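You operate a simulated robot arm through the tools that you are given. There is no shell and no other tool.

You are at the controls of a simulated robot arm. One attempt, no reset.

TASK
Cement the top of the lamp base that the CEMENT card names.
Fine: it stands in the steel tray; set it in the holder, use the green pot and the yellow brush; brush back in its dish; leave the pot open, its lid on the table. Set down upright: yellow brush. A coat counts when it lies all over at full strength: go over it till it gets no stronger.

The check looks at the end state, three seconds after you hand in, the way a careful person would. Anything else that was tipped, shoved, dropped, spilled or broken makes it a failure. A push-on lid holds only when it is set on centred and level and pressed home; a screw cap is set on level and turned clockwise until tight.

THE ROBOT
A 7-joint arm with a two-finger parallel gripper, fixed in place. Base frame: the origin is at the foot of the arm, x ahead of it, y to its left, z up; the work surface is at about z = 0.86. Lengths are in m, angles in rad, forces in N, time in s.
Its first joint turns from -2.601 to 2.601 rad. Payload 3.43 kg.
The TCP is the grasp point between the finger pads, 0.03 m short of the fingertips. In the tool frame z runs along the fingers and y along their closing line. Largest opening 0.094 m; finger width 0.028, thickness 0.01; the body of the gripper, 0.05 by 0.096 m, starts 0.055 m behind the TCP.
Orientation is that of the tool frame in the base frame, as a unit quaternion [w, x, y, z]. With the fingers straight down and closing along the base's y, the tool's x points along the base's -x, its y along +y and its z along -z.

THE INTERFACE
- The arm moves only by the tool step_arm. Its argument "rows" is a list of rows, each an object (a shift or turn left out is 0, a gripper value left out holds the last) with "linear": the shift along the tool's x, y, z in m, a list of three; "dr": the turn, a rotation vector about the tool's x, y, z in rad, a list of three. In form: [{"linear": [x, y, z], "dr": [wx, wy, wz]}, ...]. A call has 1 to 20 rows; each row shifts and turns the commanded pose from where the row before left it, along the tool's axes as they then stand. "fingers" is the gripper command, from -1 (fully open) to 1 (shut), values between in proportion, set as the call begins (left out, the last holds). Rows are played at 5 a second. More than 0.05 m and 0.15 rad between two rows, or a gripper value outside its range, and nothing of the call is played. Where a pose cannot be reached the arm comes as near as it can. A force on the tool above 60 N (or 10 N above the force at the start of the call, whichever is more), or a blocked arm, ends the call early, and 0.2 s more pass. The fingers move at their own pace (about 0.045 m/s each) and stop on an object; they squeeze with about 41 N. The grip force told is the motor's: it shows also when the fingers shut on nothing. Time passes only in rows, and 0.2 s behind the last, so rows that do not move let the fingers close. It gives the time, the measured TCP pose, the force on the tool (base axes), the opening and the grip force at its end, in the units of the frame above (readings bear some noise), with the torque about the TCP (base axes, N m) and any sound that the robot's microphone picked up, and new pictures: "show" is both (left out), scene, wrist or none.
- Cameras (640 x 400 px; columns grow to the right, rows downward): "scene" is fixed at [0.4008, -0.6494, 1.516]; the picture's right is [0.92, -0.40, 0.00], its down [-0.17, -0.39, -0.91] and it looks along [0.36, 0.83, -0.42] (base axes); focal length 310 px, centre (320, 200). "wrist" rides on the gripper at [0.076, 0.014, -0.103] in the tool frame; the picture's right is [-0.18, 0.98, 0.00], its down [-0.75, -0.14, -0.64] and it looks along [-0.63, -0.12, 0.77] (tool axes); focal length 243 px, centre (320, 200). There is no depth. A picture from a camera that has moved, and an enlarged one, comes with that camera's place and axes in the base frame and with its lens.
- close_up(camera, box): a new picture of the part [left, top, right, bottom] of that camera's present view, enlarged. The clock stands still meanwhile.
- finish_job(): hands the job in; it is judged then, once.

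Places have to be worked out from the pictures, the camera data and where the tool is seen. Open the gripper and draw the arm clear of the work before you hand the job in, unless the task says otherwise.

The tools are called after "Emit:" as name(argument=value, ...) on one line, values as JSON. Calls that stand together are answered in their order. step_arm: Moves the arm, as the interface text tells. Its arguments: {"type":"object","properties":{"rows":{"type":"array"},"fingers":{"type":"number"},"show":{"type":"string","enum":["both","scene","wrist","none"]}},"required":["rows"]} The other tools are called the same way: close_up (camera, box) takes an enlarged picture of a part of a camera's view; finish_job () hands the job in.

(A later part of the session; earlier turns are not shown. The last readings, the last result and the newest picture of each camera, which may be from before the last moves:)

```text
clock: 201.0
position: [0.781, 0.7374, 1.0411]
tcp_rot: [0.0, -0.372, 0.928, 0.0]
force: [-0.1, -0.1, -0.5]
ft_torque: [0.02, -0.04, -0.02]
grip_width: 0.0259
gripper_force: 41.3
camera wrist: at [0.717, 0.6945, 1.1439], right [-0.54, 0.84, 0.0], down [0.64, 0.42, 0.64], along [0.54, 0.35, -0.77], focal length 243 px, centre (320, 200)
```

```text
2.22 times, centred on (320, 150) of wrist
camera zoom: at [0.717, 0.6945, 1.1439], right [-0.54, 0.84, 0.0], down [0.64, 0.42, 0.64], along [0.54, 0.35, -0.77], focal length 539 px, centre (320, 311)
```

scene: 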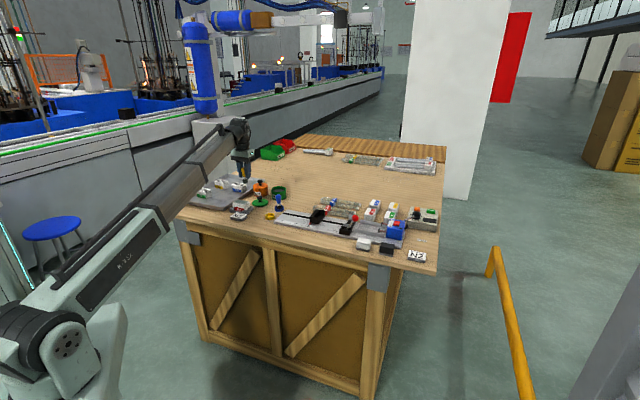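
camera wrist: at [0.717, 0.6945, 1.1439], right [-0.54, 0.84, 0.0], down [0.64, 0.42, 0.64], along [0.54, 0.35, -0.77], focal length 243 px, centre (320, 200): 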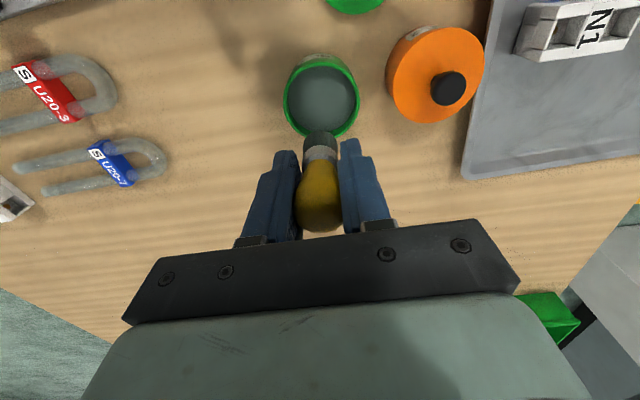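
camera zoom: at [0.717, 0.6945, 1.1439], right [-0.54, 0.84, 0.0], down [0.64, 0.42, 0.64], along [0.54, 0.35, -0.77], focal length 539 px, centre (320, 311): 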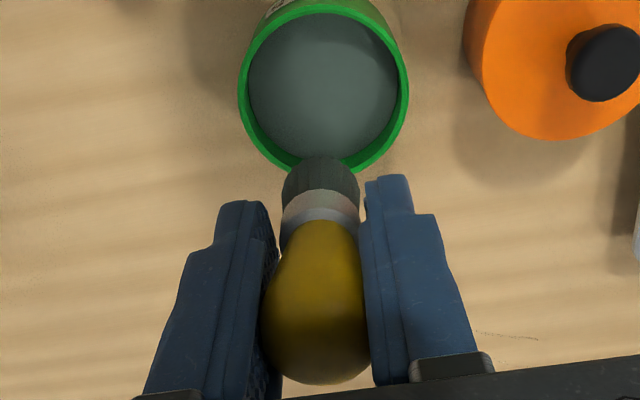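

Emit:
step_arm(rows=[{"linear": [0.01, 0, 0]}, {"linear": [0.02, 0, 0]}, {"linear": [0.03, 0, 0]}, {"linear": [0.035, 0, 0]}, {"linear": [0.035, 0, 0]}, {"linear": [0.025, 0.01, 0]}, {"linear": [0.015, 0.022, 0]}, {"linear": [0.0055, 0.025, 0]}, {"linear": [0, 0.018, 0]}, {"linear": [0, 0.0104, 0]}, {}, {"linear": [0, 0, 0.02]}, {"linear": [0, 0, 0.028]}, {"linear": [0, 0, 0.022]}, {"linear": [0, 0, 0.012]}, {"linear": [0, 0, 0.0025]}, {}], fingers=1, show="wrist")

Emit:
close_up(camera="wrist", box=[250, 40, 390, 180])

```text
clock: 204.6
position: [0.5943, 0.6776, 0.9558]
tcp_rot: [0.0, -0.372, 0.928, 0.0]
force: [-0.1, -1.0, -1.7]
ft_torque: [-0.02, 0.01, -0.01]
grip_width: 0.0262
gripper_force: 40.7
camera wrist: at [0.5309, 0.6353, 1.0593], right [-0.54, 0.84, 0.0], down [0.64, 0.42, 0.64], along [0.54, 0.35, -0.77], focal length 243 px, centre (320, 200)
```

wrist: 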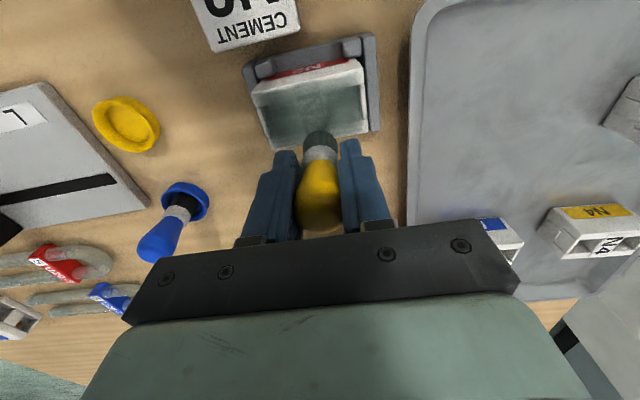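

```text
2.86 times, centred on (320, 110) of wrist
camera zoom: at [0.5309, 0.6353, 1.0593], right [-0.54, 0.84, 0.0], down [0.64, 0.42, 0.64], along [0.54, 0.35, -0.77], focal length 693 px, centre (320, 457)
```

zoom: 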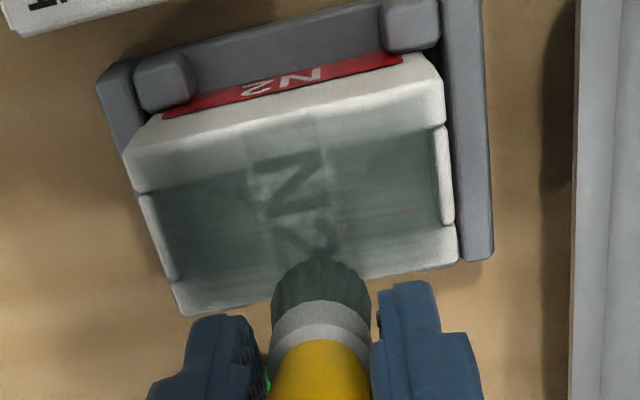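

Emit:
step_arm(rows=[{"linear": [0, 0, 0.001]}, {}], fingers=1, show="none")

```text
clock: 205.2
position: [0.5942, 0.6787, 0.9551]
tcp_rot: [0.0, -0.371, 0.929, 0.0]
force: [0.6, 0.0, -1.0]
ft_torque: [-0.03, 0.04, 0.0]
grip_width: 0.026
gripper_force: 41.0
```

Emit:
step_arm(rows=[{"linear": [0, 0, 0.0008]}, {}], fingers=1, show="none")

```text
clock: 205.8
position: [0.5953, 0.6776, 0.9538]
tcp_rot: [0.0, -0.371, 0.929, 0.0]
force: [0.6, 2.5, 8.2]
ft_torque: [0.07, -0.01, 0.02]
grip_width: 0.0259
gripper_force: 40.7
```

8 N. Sweeping four passes along this edge.

Emit:
step_arm(rows=[{"linear": [0.0005, 0.0155, -0.0001]}, {"linear": [0.0005, 0.0155, 0]}, {"linear": [-0.0005, -0.0155, 0]}, {"linear": [-0.0005, -0.0155, 0]}, {"linear": [-0.0005, -0.0155, 0]}, {"linear": [-0.0005, -0.0155, 0]}, {"linear": [0.0005, 0.0155, 0]}, {"linear": [0.0005, 0.0155, 0]}, {"linear": [0.0005, 0.0155, 0]}, {"linear": [0.0005, 0.0155, 0]}, {"linear": [-0.0005, -0.0155, 0]}, {"linear": [-0.0005, -0.0155, 0]}, {"linear": [-0.0005, -0.0155, 0]}, {"linear": [-0.0005, -0.0155, 0]}, {"linear": [0.0005, 0.0155, 0]}, {"linear": [0.0005, 0.0155, 0]}, {}], fingers=1, show="wrist")

Emit:
close_up(camera="wrist", box=[250, 40, 390, 180])

```text
clock: 209.4
position: [0.5934, 0.6774, 0.9543]
tcp_rot: [0.001, -0.371, 0.929, 0.0]
force: [1.2, -2.2, 4.9]
ft_torque: [-0.11, -0.06, 0.0]
grip_width: 0.0264
gripper_force: 41.2
camera wrist: at [0.5291, 0.6351, 1.0581], right [-0.54, 0.84, 0.0], down [0.64, 0.42, 0.64], along [0.54, 0.35, -0.77], focal length 243 px, centre (320, 200)
```

wrist: 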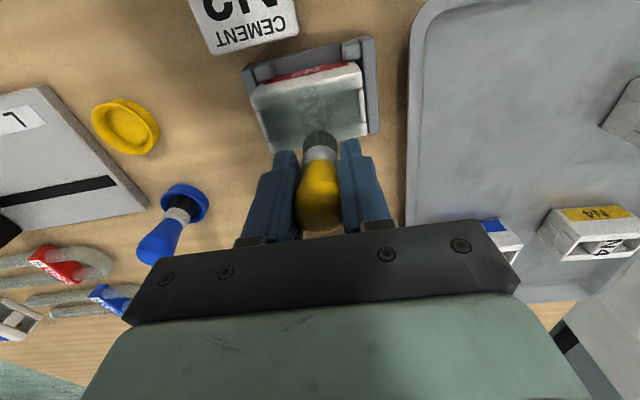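

```text
2.86 times, centred on (320, 110) of wrist
camera zoom: at [0.5291, 0.6351, 1.0581], right [-0.54, 0.84, 0.0], down [0.64, 0.42, 0.64], along [0.54, 0.35, -0.77], focal length 693 px, centre (320, 457)
```

zoom: 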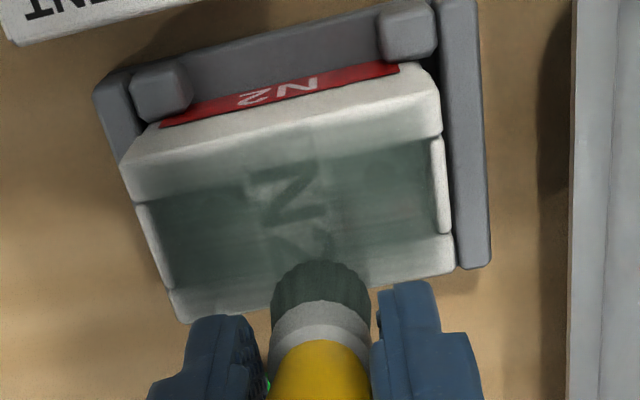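

The -x side is coming up well. I'll step inward 8 mm and continue in the same way.

Emit:
step_arm(rows=[{"linear": [0.008, 0, -0.0015]}, {"linear": [0, 0, 0.0018]}, {}], fingers=1, show="none")

```text
clock: 210.2
position: [0.5879, 0.6726, 0.9548]
tcp_rot: [0.0, -0.371, 0.928, 0.001]
force: [-1.5, -0.2, 4.8]
ft_torque: [-0.03, 0.08, 0.03]
grip_width: 0.0261
gripper_force: 40.6
```

Emit:
step_arm(rows=[{"linear": [0.0005, 0.0155, 0.0001]}, {"linear": [0.0005, 0.0155, 0]}, {"linear": [-0.0005, -0.0155, 0]}, {"linear": [-0.0005, -0.0155, 0]}, {"linear": [-0.0005, -0.0155, 0]}, {"linear": [-0.0005, -0.0155, 0]}, {"linear": [0.0005, 0.0155, 0]}, {"linear": [0.0005, 0.0155, 0]}, {"linear": [0.0005, 0.0155, 0]}, {"linear": [0.0005, 0.0155, 0]}, {"linear": [-0.0005, -0.0155, 0]}, {"linear": [-0.0005, -0.0155, 0]}, {"linear": [-0.0005, -0.0155, 0]}, {"linear": [-0.0005, -0.0155, 0]}, {"linear": [0.0005, 0.0155, 0]}, {"linear": [0.0005, 0.0155, 0]}, {"linear": [0.008, 0, -0.0015]}, {"linear": [0, 0, 0.0018]}, {}], fingers=1, show="wrist")

Emit:
close_up(camera="wrist", box=[250, 40, 390, 180])

```text
clock: 214.2
position: [0.5813, 0.6659, 0.9525]
tcp_rot: [0.0, -0.371, 0.928, 0.0]
force: [0.5, 0.6, -0.2]
ft_torque: [-0.03, 0.02, -0.03]
grip_width: 0.0261
gripper_force: 41.3
camera wrist: at [0.5177, 0.6239, 1.0567], right [-0.54, 0.84, 0.0], down [0.64, 0.42, 0.64], along [0.54, 0.35, -0.77], focal length 243 px, centre (320, 200)
```

wrist: 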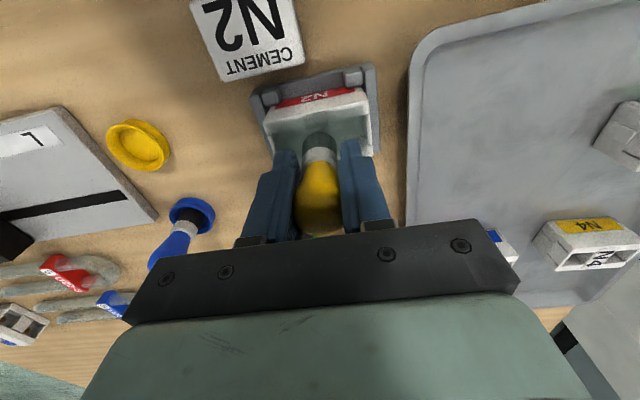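

```text
2.86 times, centred on (320, 110) of wrist
camera zoom: at [0.5177, 0.6239, 1.0567], right [-0.54, 0.84, 0.0], down [0.64, 0.42, 0.64], along [0.54, 0.35, -0.77], focal length 693 px, centre (320, 457)
```

zoom: 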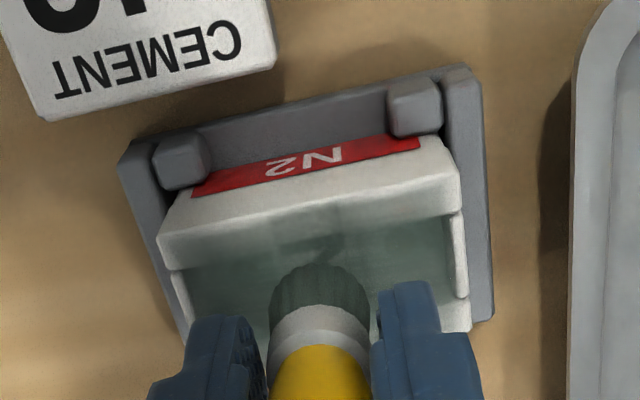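

Emit:
step_arm(rows=[{"linear": [0, 0, 0.0006]}, {}], fingers=1, show="none")

```text
clock: 214.8
position: [0.5795, 0.6661, 0.9532]
tcp_rot: [0.001, -0.372, 0.928, 0.0]
force: [0.5, -0.2, 8.9]
ft_torque: [0.12, 0.03, -0.01]
grip_width: 0.026
gripper_force: 40.9
```

9 N now. I'll sweep this lane, then step to +0.004 and feel again.

Emit:
step_arm(rows=[{"linear": [0.0005, 0.0155, -0.0001]}, {"linear": [0.0005, 0.0155, 0]}, {"linear": [-0.0005, -0.0155, 0]}, {"linear": [-0.0005, -0.0155, 0]}, {"linear": [-0.0005, -0.0155, 0]}, {"linear": [-0.0005, -0.0155, 0]}, {"linear": [0.0005, 0.0155, 0]}, {"linear": [0.0005, 0.0155, 0]}, {"linear": [0.0005, 0.0155, 0]}, {"linear": [0.0005, 0.0155, 0]}, {"linear": [-0.0005, -0.0155, 0]}, {"linear": [-0.0005, -0.0155, 0]}, {"linear": [-0.0005, -0.0155, 0]}, {"linear": [-0.0005, -0.0155, 0]}, {"linear": [0.0005, 0.0155, 0]}, {"linear": [0.0005, 0.0155, 0]}, {"linear": [0.008, 0, -0.0015]}, {"linear": [0, 0, 0.0019]}, {}], fingers=1, show="wrist")

Emit:
close_up(camera="wrist", box=[250, 40, 390, 180])

```text
clock: 218.8
position: [0.5767, 0.6617, 0.9525]
tcp_rot: [-0.001, -0.371, 0.929, 0.0]
force: [0.3, 0.4, 3.3]
ft_torque: [0.02, 0.02, -0.01]
grip_width: 0.026
gripper_force: 40.9
camera wrist: at [0.5132, 0.6187, 1.0561], right [-0.54, 0.84, 0.0], down [0.64, 0.42, 0.64], along [0.54, 0.35, -0.77], focal length 243 px, centre (320, 200)
```

wrist: 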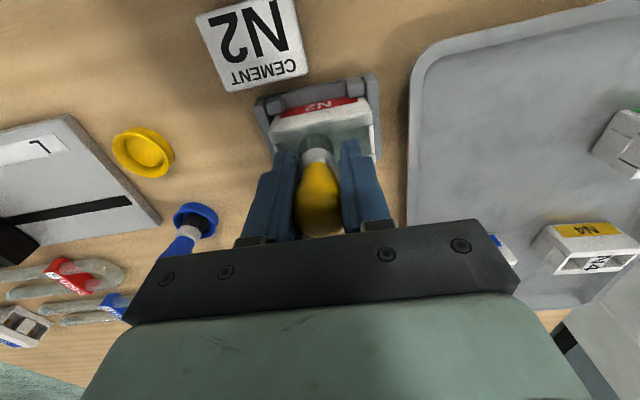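

```text
2.86 times, centred on (320, 110) of wrist
camera zoom: at [0.5132, 0.6187, 1.0561], right [-0.54, 0.84, 0.0], down [0.64, 0.42, 0.64], along [0.54, 0.35, -0.77], focal length 693 px, centre (320, 457)
```

zoom: 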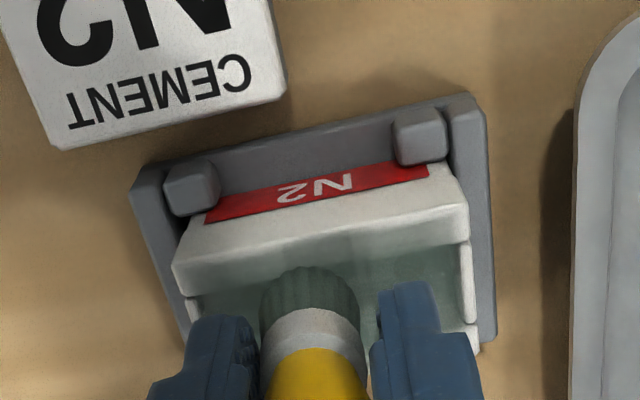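

Light contact (3 N). I'll sweep here, lift, and then view the result before reloading.

Emit:
step_arm(rows=[{"linear": [0.0005, 0.0155, 0.0003]}, {"linear": [0.0005, 0.0155, 0]}, {"linear": [-0.0005, -0.0155, 0]}, {"linear": [-0.0005, -0.0155, 0]}, {"linear": [-0.0005, -0.0155, 0]}, {"linear": [-0.0005, -0.0155, 0]}, {"linear": [0.0005, 0.0155, 0]}, {"linear": [0.0005, 0.0155, 0]}, {"linear": [0.0005, 0.0155, 0]}, {"linear": [0.0005, 0.0155, 0]}, {"linear": [-0.0005, -0.0155, 0]}, {"linear": [-0.0005, -0.0155, 0]}, {}], fingers=1, show="none")

Emit:
step_arm(rows=[{"linear": [0, 0, -0.01]}, {"linear": [-0.015, 0, -0.03]}, {"linear": [-0.017, 0, -0.03]}, {"linear": [-0.017, 0, -0.0181]}, {}, {}], fingers=1, show="wrist")

Emit:
close_up(camera="wrist", box=[262, 5, 366, 90])

Emit:
close_up(camera="scene", box=[230, 196, 256, 213])

Emit:
close_up(camera="wrist", box=[250, 90, 390, 240])

```text
clock: 221.6
position: [0.5759, 0.6603, 0.9527]
tcp_rot: [0.0, -0.372, 0.928, 0.0]
force: [0.0, 0.2, -0.8]
ft_torque: [0.01, -0.01, 0.0]
grip_width: 0.0259
gripper_force: 40.6
```

```text
clock: 223.0
position: [0.612, 0.6945, 1.039]
tcp_rot: [0.0, -0.372, 0.928, -0.001]
force: [0.3, -0.4, -0.5]
ft_torque: [0.02, 0.03, 0.01]
grip_width: 0.0258
gripper_force: 41.3
camera wrist: at [0.5495, 0.6525, 1.1428], right [-0.54, 0.84, 0.0], down [0.64, 0.42, 0.64], along [0.54, 0.35, -0.77], focal length 243 px, centre (320, 200)
```

wrist: 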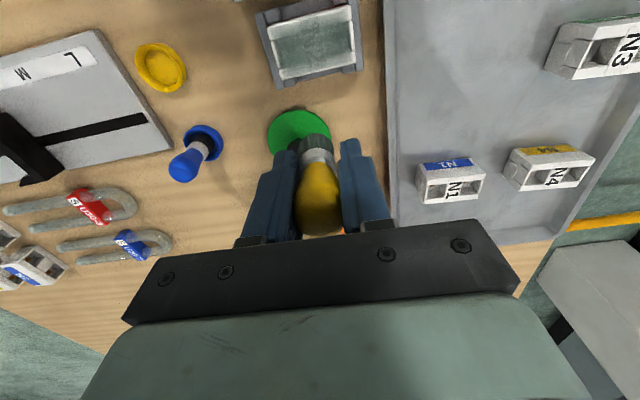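

```text
4.71 times, centred on (314, 48) of wrist
camera zoom: at [0.5495, 0.6525, 1.1428], right [-0.54, 0.84, 0.0], down [0.64, 0.42, 0.64], along [0.54, 0.35, -0.77], focal length 1142 px, centre (348, 918)
```

zoom: 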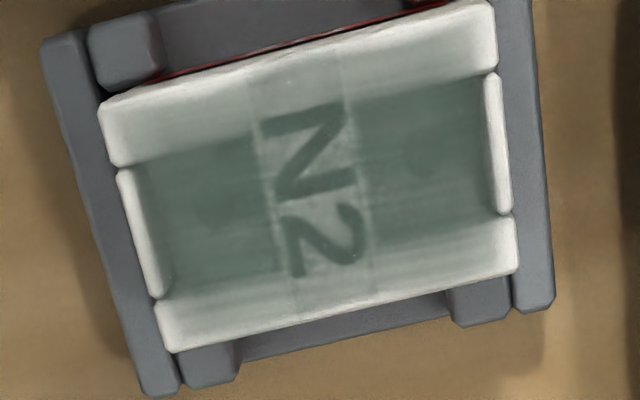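

```text
16.00 times, centred on (243, 204) of scene
camera zoom: at [0.4008, -0.6494, 1.516], right [0.92, -0.4, 0.0], down [-0.17, -0.39, -0.91], along [0.36, 0.83, -0.42], focal length 4960 px, centre (1552, 128)
```

zoom: 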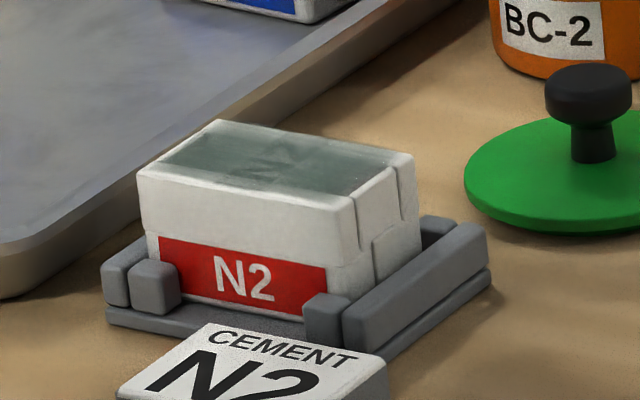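

```text
2.67 times, centred on (320, 165) of wrist
camera zoom: at [0.5495, 0.6525, 1.1428], right [-0.54, 0.84, 0.0], down [0.64, 0.42, 0.64], along [0.54, 0.35, -0.77], focal length 647 px, centre (320, 293)
```

zoom: 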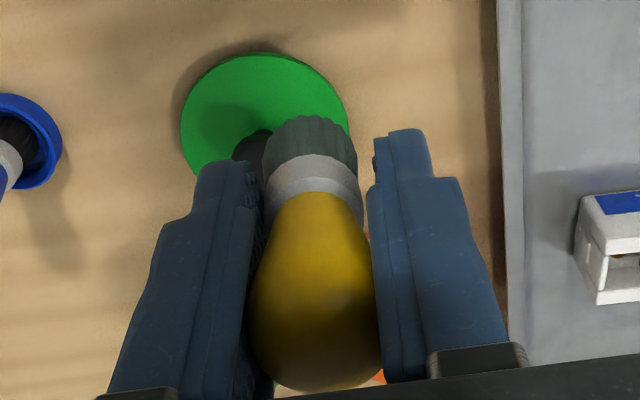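

The coat keeps strengthening, but the brush has crept up about 9–10 mm in the grip. I'll set it back in its dish, re-grip it at the right height and then carry on. First I'll move over the dish and look.

Emit:
step_arm(rows=[{"linear": [0, -0.012, 0]}, {"linear": [0.004, -0.025, 0]}, {"linear": [0.01, -0.032, 0]}, {"linear": [0.0126, -0.034, 0]}, {"linear": [0.013, -0.029, 0]}, {"linear": [0.009, -0.015, 0]}, {"linear": [0.004, -0.0054, 0]}, {}, {}], fingers=1, show="both")

Emit:
close_up(camera="wrist", box=[250, 50, 390, 240])

Emit:
close_up(camera="scene", box=[230, 150, 300, 220])

```text
clock: 225.0
position: [0.6792, 0.5489, 1.0421]
tcp_rot: [0.001, -0.372, 0.928, 0.001]
force: [-0.4, 0.6, -0.9]
ft_torque: [0.0, -0.02, 0.03]
grip_width: 0.0259
gripper_force: 40.9
camera wrist: at [0.6152, 0.5052, 1.1451], right [-0.54, 0.84, 0.0], down [0.64, 0.42, 0.64], along [0.54, 0.35, -0.77], focal length 243 px, centre (320, 200)
```

scene: 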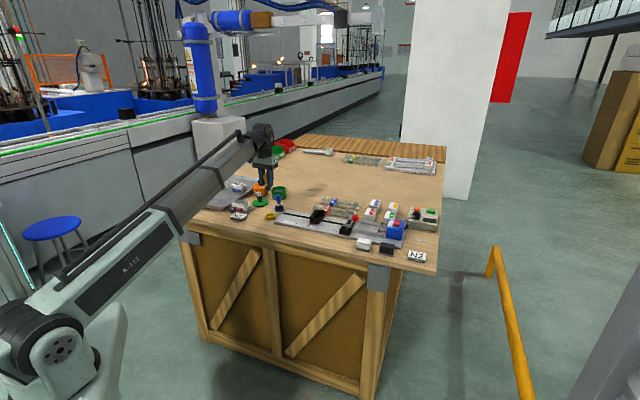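
wrist: 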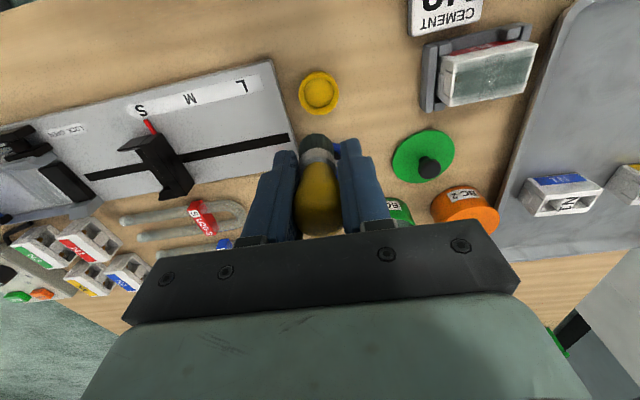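

```text
2.11 times, centred on (320, 145) of wrist
camera zoom: at [0.6152, 0.5052, 1.1451], right [-0.54, 0.84, 0.0], down [0.64, 0.42, 0.64], along [0.54, 0.35, -0.77], focal length 511 px, centre (320, 316)
```

zoom: 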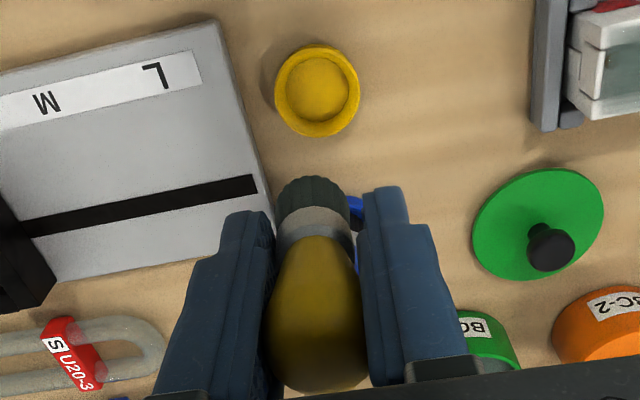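

```text
5.71 times, centred on (265, 185) of scene
camera zoom: at [0.4008, -0.6494, 1.516], right [0.92, -0.4, 0.0], down [-0.17, -0.39, -0.91], along [0.36, 0.83, -0.42], focal length 1771 px, centre (634, 286)
```

zoom: 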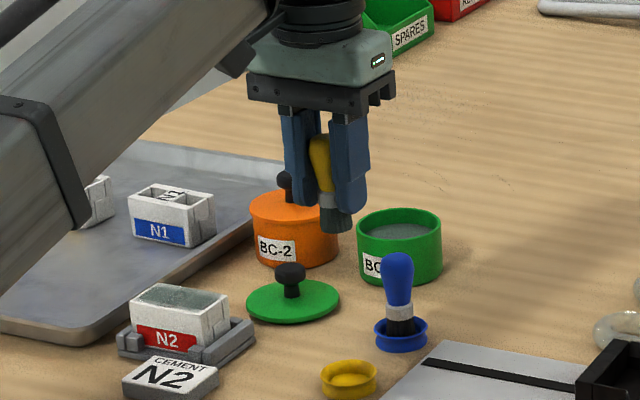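

The brush is vertical but sits about 1 cm higher in the pads. Its tip is right over the dish centre (both near (-0.003, -0.002) in the tool frame), so I'll lower toward the dish.

Emit:
step_arm(rows=[{"linear": [0, 0, 0.02]}, {"linear": [0, 0, 0.03]}, {"linear": [0, 0, 0.03]}, {"linear": [0, 0, 0.025]}, {"linear": [0, 0, 0.013]}, {"linear": [0, 0, 0.004]}, {}, {}], fingers=1, show="both")

Emit:
close_up(camera="wrist", box=[250, 70, 390, 240])

Emit:
close_up(camera="scene", box=[240, 170, 304, 220])

```text
clock: 226.8
position: [0.678, 0.5487, 0.9174]
tcp_rot: [0.0, -0.371, 0.929, 0.0]
force: [-0.4, 0.6, -1.8]
ft_torque: [-0.01, 0.03, 0.0]
grip_width: 0.0259
gripper_force: 41.0
camera wrist: at [0.6143, 0.5056, 1.0217], right [-0.54, 0.84, 0.0], down [0.64, 0.42, 0.64], along [0.54, 0.35, -0.77], focal length 243 px, centre (320, 200)
```

scene: 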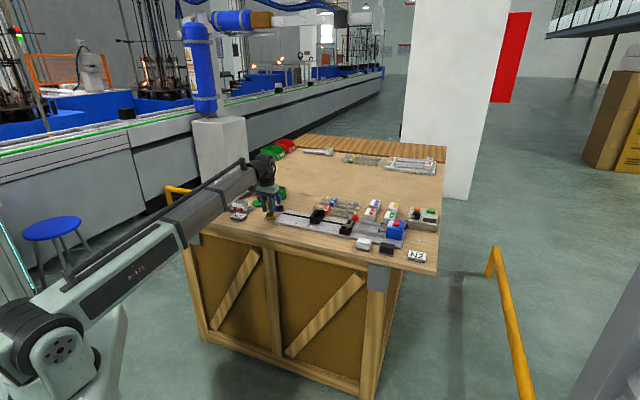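
wrist: 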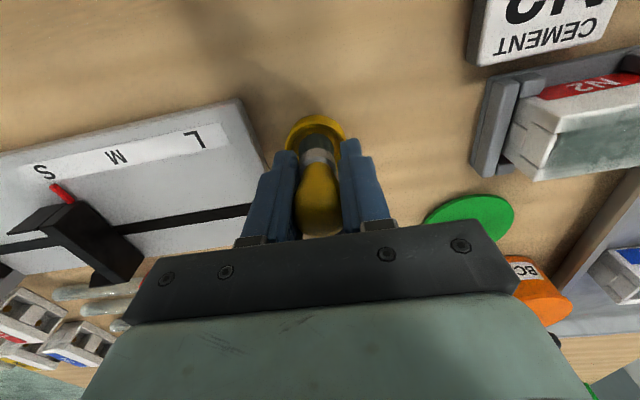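

```text
2.35 times, centred on (320, 155) of wrist
camera zoom: at [0.6143, 0.5056, 1.0217], right [-0.54, 0.84, 0.0], down [0.64, 0.42, 0.64], along [0.54, 0.35, -0.77], focal length 571 px, centre (320, 306)
```

zoom: 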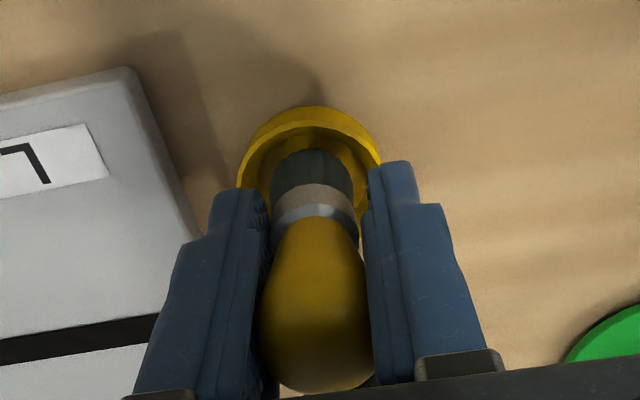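

```text
8.00 times, centred on (272, 195) of scene
camera zoom: at [0.4008, -0.6494, 1.516], right [0.92, -0.4, 0.0], down [-0.17, -0.39, -0.91], along [0.36, 0.83, -0.42], focal length 2480 px, centre (704, 240)
```

zoom: 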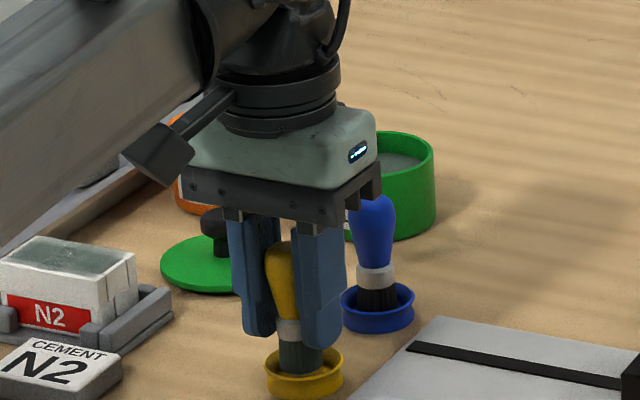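

The brush is entering the dish, well centred. I'll lower until it stands on the dish floor.

Emit:
step_arm(rows=[{"linear": [0, 0, 0.003]}, {"linear": [0, 0, 0.002]}, {}], fingers=1, show="none")

```text
clock: 227.6
position: [0.6789, 0.5467, 0.9128]
tcp_rot: [-0.001, -0.372, 0.928, 0.0]
force: [0.7, 0.0, -0.7]
ft_torque: [0.0, 0.0, -0.02]
grip_width: 0.026
gripper_force: 41.0
```

Emit:
step_arm(rows=[{"linear": [0, 0, 0.0015]}, {}], fingers=1, show="none")

```text
clock: 228.2
position: [0.6787, 0.5487, 0.9123]
tcp_rot: [0.0, -0.372, 0.928, 0.001]
force: [0.1, 0.5, -0.8]
ft_torque: [0.0, -0.02, -0.03]
grip_width: 0.026
gripper_force: 41.3
```

Not on the floor yet (cmd 0.9115). Another 1.5 mm.

Emit:
step_arm(rows=[{"linear": [0, 0, 0.0015]}, {}], fingers=1, show="none")

```text
clock: 228.8
position: [0.679, 0.5479, 0.9109]
tcp_rot: [0.001, -0.371, 0.929, 0.001]
force: [-0.5, 0.1, 1.6]
ft_torque: [0.04, 0.0, -0.03]
grip_width: 0.0259
gripper_force: 40.4
```

Contact with the dish floor (1.6 N). I'll settle 0.5 mm more, open gently and look.

Emit:
step_arm(rows=[{"linear": [0, 0, 0.0005]}, {}], fingers=1, show="none")

Emit:
step_arm(rows=[{}, {}, {}, {}], fingers=-0.1, show="wrist")

Emit:
close_up(camera="wrist", box=[250, 70, 390, 240])

Emit:
close_up(camera="scene", box=[240, 170, 304, 220])

```text
clock: 229.4
position: [0.6791, 0.5483, 0.9112]
tcp_rot: [0.001, -0.371, 0.928, 0.001]
force: [2.3, 0.2, 11.9]
ft_torque: [0.11, -0.04, -0.02]
grip_width: 0.0259
gripper_force: 41.2
```

```text
clock: 230.4
position: [0.6785, 0.5478, 0.9101]
tcp_rot: [0.001, -0.371, 0.929, 0.0]
force: [0.2, -0.6, 0.3]
ft_torque: [-0.01, 0.02, 0.02]
grip_width: 0.0517
gripper_force: 0.1
camera wrist: at [0.6145, 0.5056, 1.0134], right [-0.54, 0.84, 0.0], down [0.64, 0.42, 0.64], along [0.54, 0.35, -0.77], focal length 243 px, centre (320, 200)
```

wrist: 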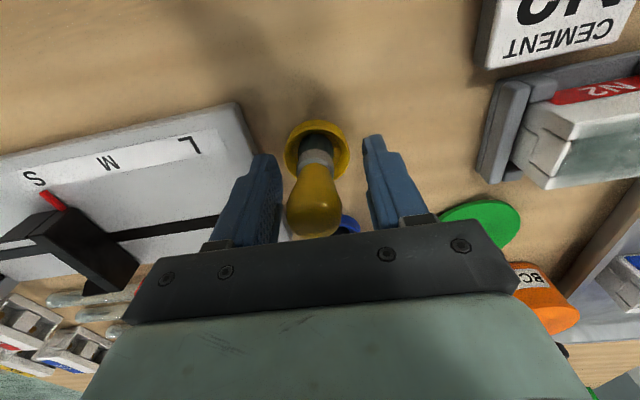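

```text
2.35 times, centred on (320, 155) of wrist
camera zoom: at [0.6145, 0.5056, 1.0134], right [-0.54, 0.84, 0.0], down [0.64, 0.42, 0.64], along [0.54, 0.35, -0.77], focal length 571 px, centre (320, 306)
```

zoom: 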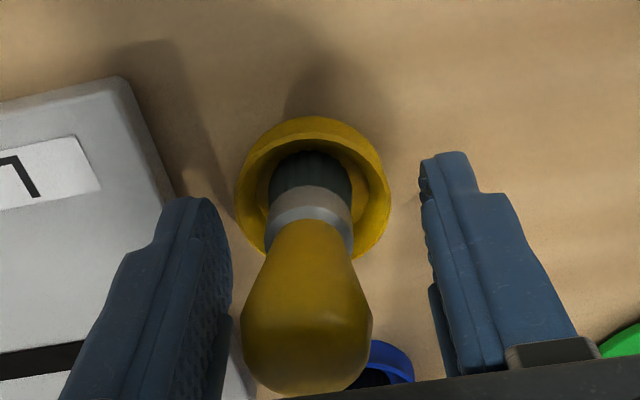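

```text
8.00 times, centred on (272, 195) of scene
camera zoom: at [0.4008, -0.6494, 1.516], right [0.92, -0.4, 0.0], down [-0.17, -0.39, -0.91], along [0.36, 0.83, -0.42], focal length 2480 px, centre (704, 240)
```

zoom: 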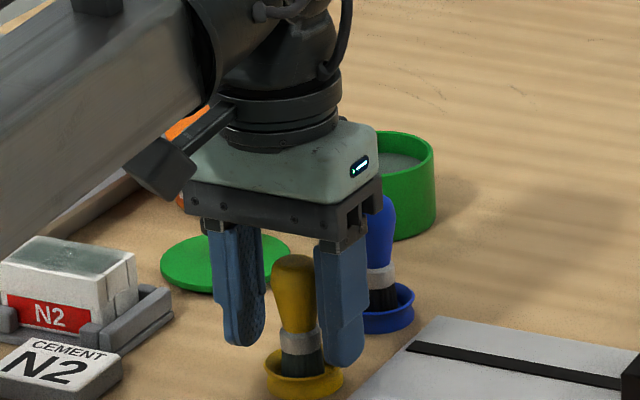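

The brush stands upright in the dish. I'll rise to the original grip height (cmd of about 0.921), re-centre, and close again.

Emit:
step_arm(rows=[{"linear": [-0.0013, -0.003, -0.004]}, {"linear": [0, 0, -0.0075]}, {}], fingers=-0.1, show="wrist")

Emit:
close_up(camera="wrist", box=[250, 70, 390, 240])

```text
clock: 231.2
position: [0.6816, 0.5477, 0.9215]
tcp_rot: [0.001, -0.371, 0.929, 0.0]
force: [-0.4, 0.2, 0.4]
ft_torque: [0.03, 0.03, -0.01]
grip_width: 0.0516
gripper_force: 0.1
camera wrist: at [0.6179, 0.5045, 1.0252], right [-0.54, 0.84, 0.0], down [0.64, 0.42, 0.64], along [0.54, 0.35, -0.77], focal length 243 px, centre (320, 200)
```

wrist: 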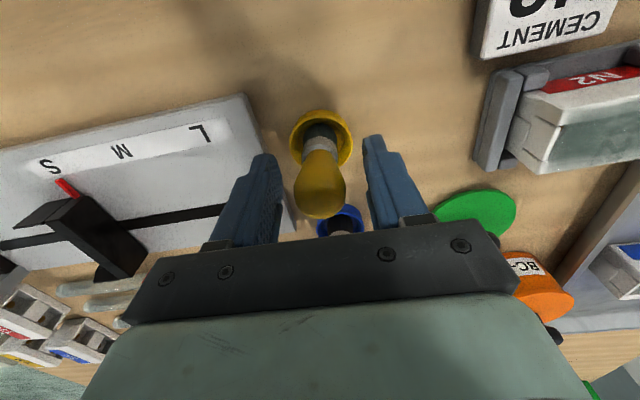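

```text
2.35 times, centred on (320, 155) of wrist
camera zoom: at [0.6179, 0.5045, 1.0252], right [-0.54, 0.84, 0.0], down [0.64, 0.42, 0.64], along [0.54, 0.35, -0.77], focal length 571 px, centre (320, 306)
```

zoom: 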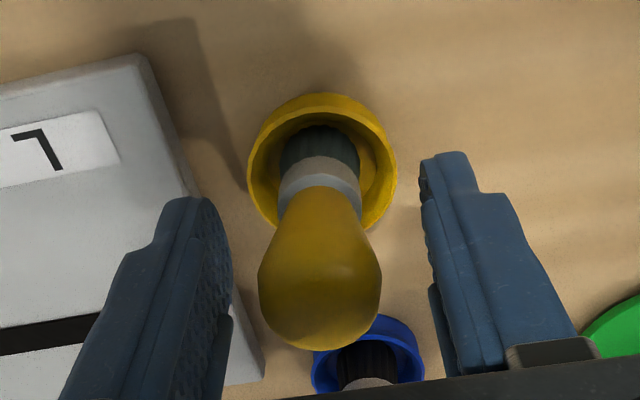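

Well centred. Closing on the bulb again and lifting gently.

Emit:
step_arm(rows=[{}, {}, {}, {}, {}], fingers=1, show="none")

Emit:
step_arm(rows=[{"linear": [0, 0, -0.003]}, {"linear": [0, 0, -0.007]}, {"linear": [0, 0, -0.014]}, {"linear": [0, 0, -0.022]}, {"linear": [0, 0, -0.03]}, {"linear": [0, 0, -0.027]}, {"linear": [0, 0, -0.016]}, {}, {}], fingers=1, show="wrist")

Emit:
close_up(camera="wrist", box=[250, 50, 390, 240])

```text
clock: 232.4
position: [0.6813, 0.5465, 0.9218]
tcp_rot: [0.0, -0.372, 0.928, 0.0]
force: [0.9, 1.0, 0.2]
ft_torque: [0.04, 0.0, 0.03]
grip_width: 0.026
gripper_force: 41.2
```

```text
clock: 234.4
position: [0.683, 0.5456, 1.0388]
tcp_rot: [0.0, -0.372, 0.928, 0.0]
force: [0.0, -1.2, -0.7]
ft_torque: [-0.02, -0.02, 0.02]
grip_width: 0.0258
gripper_force: 41.1
camera wrist: at [0.6202, 0.504, 1.1429], right [-0.54, 0.84, 0.0], down [0.64, 0.42, 0.64], along [0.54, 0.35, -0.77], focal length 243 px, centre (320, 200)
```

wrist: 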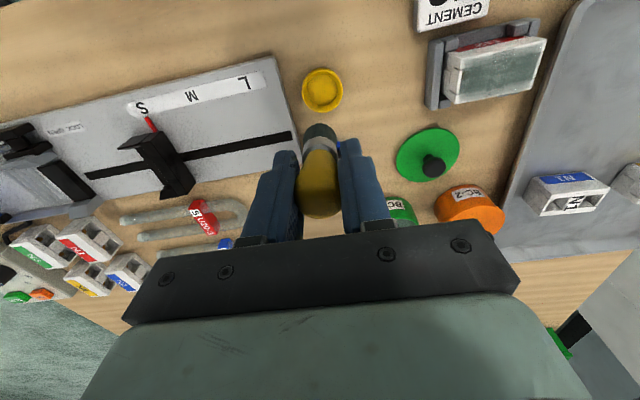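

```text
2.11 times, centred on (320, 145) of wrist
camera zoom: at [0.6202, 0.504, 1.1429], right [-0.54, 0.84, 0.0], down [0.64, 0.42, 0.64], along [0.54, 0.35, -0.77], focal length 511 px, centre (320, 316)
```

zoom: 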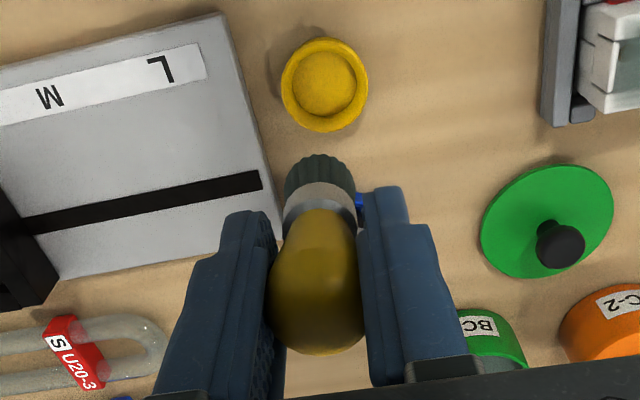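

Re-gripped, with the tip about 0.057 m below the TCP again. On to the pot for a fresh load.

Emit:
step_arm(rows=[{"linear": [-0.01, 0.0036, 0]}, {"linear": [-0.022, 0.0075, 0]}, {"linear": [-0.033, 0.0115, 0]}, {"linear": [-0.038, 0.0135, 0]}, {"linear": [-0.038, 0.0135, 0]}, {"linear": [-0.032, 0.0115, 0]}, {"linear": [-0.02, 0.0067, 0]}, {"linear": [-0.0102, 0.0032, 0]}, {}, {"linear": [0, 0, 0.02]}, {"linear": [0, 0, 0.03]}, {"linear": [0, 0, 0.022]}, {"linear": [0, 0, 0.012]}, {"linear": [0, 0, 0.004]}, {}], fingers=1, show="wrist")

```text
clock: 237.6
position: [0.7798, 0.7384, 0.9523]
tcp_rot: [0.0, -0.372, 0.928, 0.0]
force: [0.2, 0.2, 0.3]
ft_torque: [-0.01, 0.04, 0.0]
grip_width: 0.026
gripper_force: 40.7
camera wrist: at [0.7168, 0.6959, 1.056], right [-0.54, 0.84, 0.0], down [0.64, 0.42, 0.64], along [0.54, 0.35, -0.77], focal length 243 px, centre (320, 200)
```

wrist: 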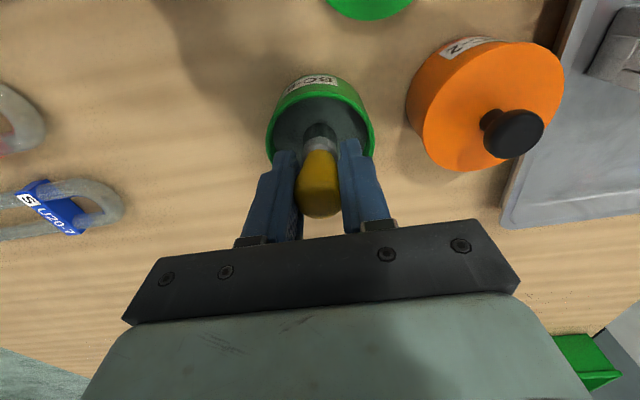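

Emit:
step_arm(rows=[{"linear": [0, 0, 0.0012]}, {}], fingers=1, show="none")

```text
clock: 238.2
position: [0.7799, 0.7378, 0.9504]
tcp_rot: [0.0, -0.372, 0.928, 0.0]
force: [0.3, 0.5, -0.5]
ft_torque: [-0.01, 0.0, -0.03]
grip_width: 0.0261
gripper_force: 40.7
```

Still free at cmd 0.9508; another step.

Emit:
step_arm(rows=[{"linear": [0, 0, 0.0012]}, {}], fingers=1, show="none")

```text
clock: 238.8
position: [0.7793, 0.7374, 0.9494]
tcp_rot: [0.001, -0.371, 0.929, 0.001]
force: [0.5, -0.4, 1.3]
ft_torque: [0.01, 0.02, -0.01]
grip_width: 0.026
gripper_force: 41.0
```

Dip contact reached. I'll press 0.5 mm, dwell, lift, and carry it to N2's +x edge lane.

Emit:
step_arm(rows=[{"linear": [0, 0, 0.0005]}, {}, {}, {}, {"linear": [0, 0, -0.006]}, {"linear": [0, 0, -0.014]}, {"linear": [0, 0, -0.025]}, {"linear": [0, 0, -0.028]}, {"linear": [0, 0, -0.0179]}, {}], fingers=1, show="none")

Emit:
step_arm(rows=[{"linear": [0.01, 0, 0]}, {"linear": [0.022, 0, 0]}, {"linear": [0.033, 0, 0]}, {"linear": [0.037, 0, 0]}, {"linear": [0.037, 0, 0]}, {"linear": [0.033, 0.01, 0]}, {"linear": [0.025, 0.02, 0]}, {"linear": [0.0145, 0.025, 0]}, {"linear": [0.007, 0.02, 0]}, {"linear": [0, 0.0122, 0]}, {}, {"linear": [0, 0, 0.02]}, {"linear": [0, 0, 0.026]}, {"linear": [0, 0, 0.018]}, {"linear": [0, 0, 0.009]}, {"linear": [0, 0, 0.0025]}, {}], fingers=1, show="wrist")

Emit:
close_up(camera="wrist", box=[250, 60, 390, 200])

```text
clock: 241.0
position: [0.7784, 0.7409, 1.0401]
tcp_rot: [-0.001, -0.371, 0.929, 0.001]
force: [-0.5, -0.7, -1.3]
ft_torque: [0.03, -0.01, -0.03]
grip_width: 0.0262
gripper_force: 40.9
```

```text
clock: 244.6
position: [0.5625, 0.6507, 0.9649]
tcp_rot: [0.0, -0.371, 0.929, 0.0]
force: [0.8, -0.4, -0.6]
ft_torque: [-0.01, -0.01, -0.02]
grip_width: 0.0261
gripper_force: 41.0
camera wrist: at [0.4984, 0.6084, 1.0684], right [-0.54, 0.84, 0.0], down [0.64, 0.42, 0.64], along [0.54, 0.35, -0.77], focal length 243 px, centre (320, 200)
```

wrist: 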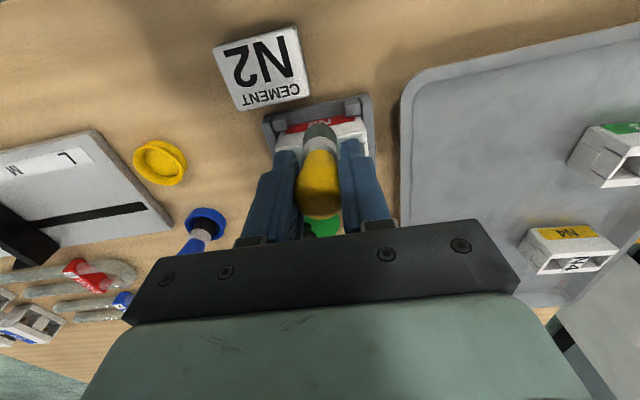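

```text
2.86 times, centred on (320, 130) of wrist
camera zoom: at [0.4984, 0.6084, 1.0684], right [-0.54, 0.84, 0.0], down [0.64, 0.42, 0.64], along [0.54, 0.35, -0.77], focal length 693 px, centre (320, 400)
```

zoom: 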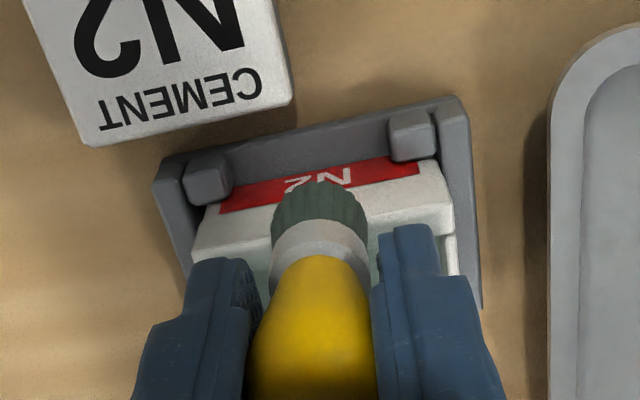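

Emit:
step_arm(rows=[{"linear": [0, 0, 0.0012]}, {}], fingers=1, show="none")

```text
clock: 245.2
position: [0.5617, 0.6508, 0.9625]
tcp_rot: [0.0, -0.372, 0.928, 0.0]
force: [0.0, -0.4, 0.1]
ft_torque: [-0.02, 0.0, 0.04]
grip_width: 0.0258
gripper_force: 40.2
```

Emit:
step_arm(rows=[{"linear": [0, 0, 0.0008]}, {}], fingers=1, show="none")

```text
clock: 245.8
position: [0.5619, 0.6508, 0.9633]
tcp_rot: [0.0, -0.371, 0.929, 0.0]
force: [-0.1, 0.8, 7.2]
ft_torque: [0.05, -0.03, -0.01]
grip_width: 0.026
gripper_force: 41.7
```

7 N. Four passes along the +x edge.

Emit:
step_arm(rows=[{"linear": [0.0004, 0.0155, -0.0002]}, {"linear": [0.0004, 0.0155, 0]}, {"linear": [-0.0004, -0.0155, 0]}, {"linear": [-0.0004, -0.0155, 0]}, {"linear": [-0.0004, -0.0155, 0]}, {"linear": [-0.0004, -0.0155, 0]}, {"linear": [0.0004, 0.0155, 0]}, {"linear": [0.0004, 0.0155, 0]}, {"linear": [0.0004, 0.0155, 0]}, {"linear": [0.0004, 0.0155, 0]}, {"linear": [-0.0004, -0.0155, 0]}, {"linear": [-0.0004, -0.0155, 0]}, {"linear": [-0.0004, -0.0155, 0]}, {"linear": [-0.0004, -0.0155, 0]}, {"linear": [0.0004, 0.0155, 0]}, {"linear": [0.0004, 0.0155, 0]}, {}], fingers=1, show="none")

```text
clock: 249.4
position: [0.5619, 0.6501, 0.9625]
tcp_rot: [0.001, -0.372, 0.928, 0.0]
force: [3.6, -4.5, 18.5]
ft_torque: [-0.15, -0.21, -0.05]
grip_width: 0.0261
gripper_force: 41.2
```

Force rose to 18 N, so I'll ease off while stepping inward to the +0.012 lane.

Emit:
step_arm(rows=[{"linear": [-0.008, 0, -0.0025]}, {"linear": [0, 0, 0.0018]}, {}], fingers=1, show="none")

```text
clock: 250.2
position: [0.5666, 0.656, 0.9638]
tcp_rot: [0.0, -0.372, 0.928, 0.0]
force: [-2.0, 0.8, 3.0]
ft_torque: [0.09, 0.1, 0.01]
grip_width: 0.026
gripper_force: 40.6
```

3 N at the +0.012 lane. Sweeping it, then stepping to +0.004.

Emit:
step_arm(rows=[{"linear": [0.0004, 0.0155, 0.0001]}, {"linear": [0.0004, 0.0155, 0]}, {"linear": [-0.0004, -0.0155, 0]}, {"linear": [-0.0004, -0.0155, 0]}, {"linear": [-0.0004, -0.0155, 0]}, {"linear": [-0.0004, -0.0155, 0]}, {"linear": [0.0004, 0.0155, 0]}, {"linear": [0.0004, 0.0155, 0]}, {"linear": [0.0004, 0.0155, 0]}, {"linear": [0.0004, 0.0155, 0]}, {"linear": [-0.0004, -0.0155, 0]}, {"linear": [-0.0004, -0.0155, 0]}, {"linear": [-0.0004, -0.0155, 0]}, {"linear": [-0.0004, -0.0155, 0]}, {"linear": [0.0004, 0.0155, 0]}, {"linear": [0.0004, 0.0155, 0]}, {}], fingers=1, show="wrist")

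Emit:
close_up(camera="wrist", box=[250, 60, 390, 200])

Emit:
close_up(camera="scene", box=[218, 180, 266, 216])

```text
clock: 253.8
position: [0.5671, 0.6557, 0.9638]
tcp_rot: [0.0, -0.371, 0.929, 0.0]
force: [1.6, 0.5, 2.3]
ft_torque: [0.02, -0.01, 0.0]
grip_width: 0.0261
gripper_force: 41.2
camera wrist: at [0.5039, 0.6133, 1.0668], right [-0.54, 0.84, 0.0], down [0.64, 0.42, 0.64], along [0.54, 0.35, -0.77], focal length 243 px, centre (320, 200)
```

wrist: 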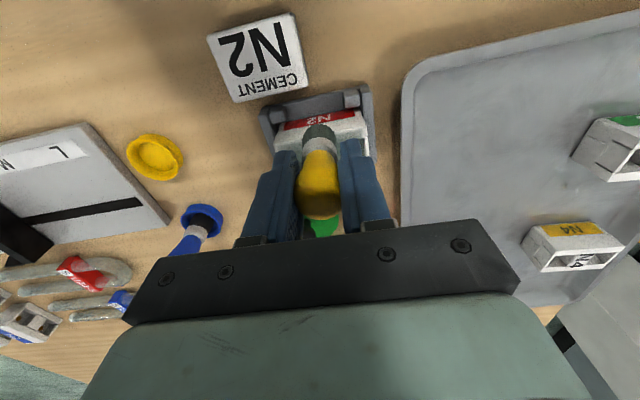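

```text
2.86 times, centred on (320, 130) of wrist
camera zoom: at [0.5039, 0.6133, 1.0668], right [-0.54, 0.84, 0.0], down [0.64, 0.42, 0.64], along [0.54, 0.35, -0.77], focal length 693 px, centre (320, 400)
```

zoom: 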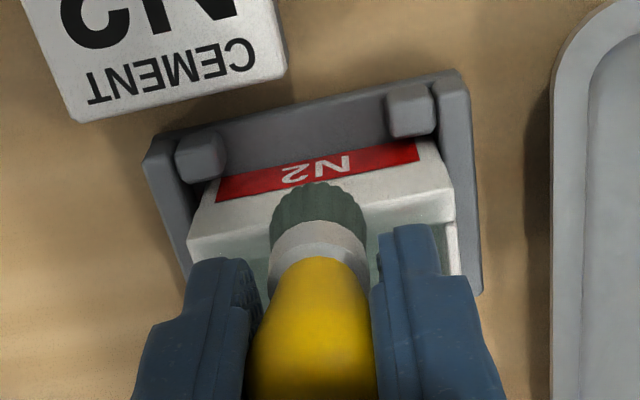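

```text
11.11 times, centred on (242, 198) of scene
camera zoom: at [0.4008, -0.6494, 1.516], right [0.92, -0.4, 0.0], down [-0.17, -0.39, -0.91], along [0.36, 0.83, -0.42], focal length 3444 px, centre (1187, 222)
```

zoom: 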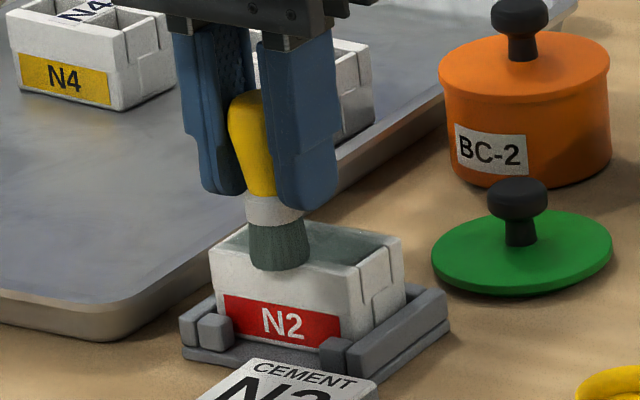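

The bristles look pale again. I'll lift aside, check the coat, and reload.

Emit:
step_arm(rows=[{"linear": [0, 0, -0.01]}, {"linear": [-0.018, 0, -0.025]}, {"linear": [-0.02, 0, -0.025]}, {"linear": [-0.02, 0, -0.0167]}, {}, {}], fingers=1, show="wrist")

Emit:
close_up(camera="wrist", box=[262, 5, 366, 90])

Emit:
close_up(camera="scene", box=[230, 196, 256, 213])

```text
clock: 255.2
position: [0.6101, 0.6969, 1.0404]
tcp_rot: [0.0, -0.372, 0.928, 0.0]
force: [-0.6, 0.8, -0.4]
ft_torque: [-0.02, -0.01, 0.0]
grip_width: 0.0259
gripper_force: 41.2
camera wrist: at [0.5459, 0.6545, 1.1441], right [-0.54, 0.84, 0.0], down [0.64, 0.42, 0.64], along [0.54, 0.35, -0.77], focal length 243 px, centre (320, 200)
```

wrist: 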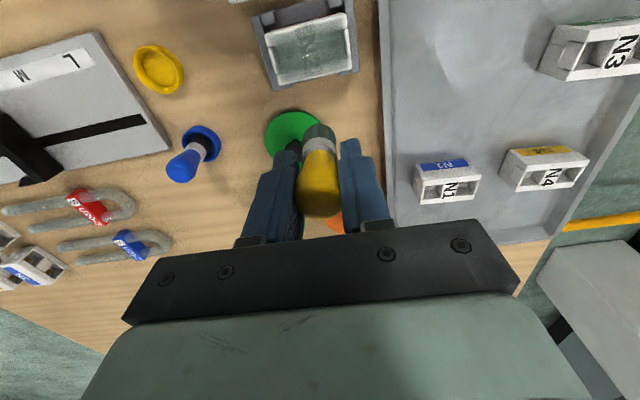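

```text
4.71 times, centred on (314, 48) of wrist
camera zoom: at [0.5459, 0.6545, 1.1441], right [-0.54, 0.84, 0.0], down [0.64, 0.42, 0.64], along [0.54, 0.35, -0.77], focal length 1142 px, centre (348, 918)
```

zoom: 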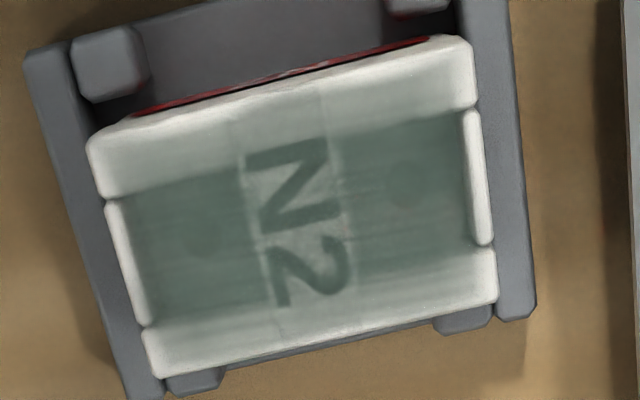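

```text
16.00 times, centred on (243, 204) of scene
camera zoom: at [0.4008, -0.6494, 1.516], right [0.92, -0.4, 0.0], down [-0.17, -0.39, -0.91], along [0.36, 0.83, -0.42], focal length 4960 px, centre (1552, 128)
```

zoom: 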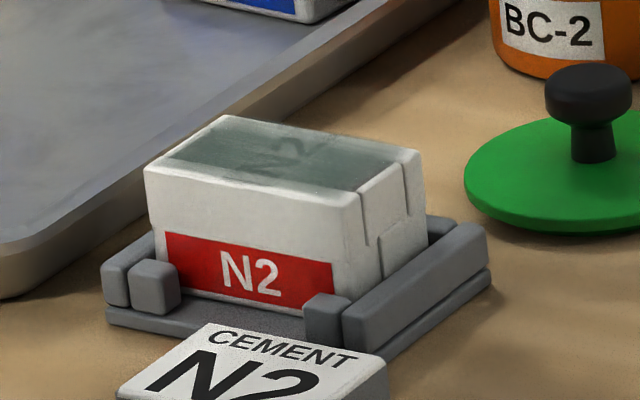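

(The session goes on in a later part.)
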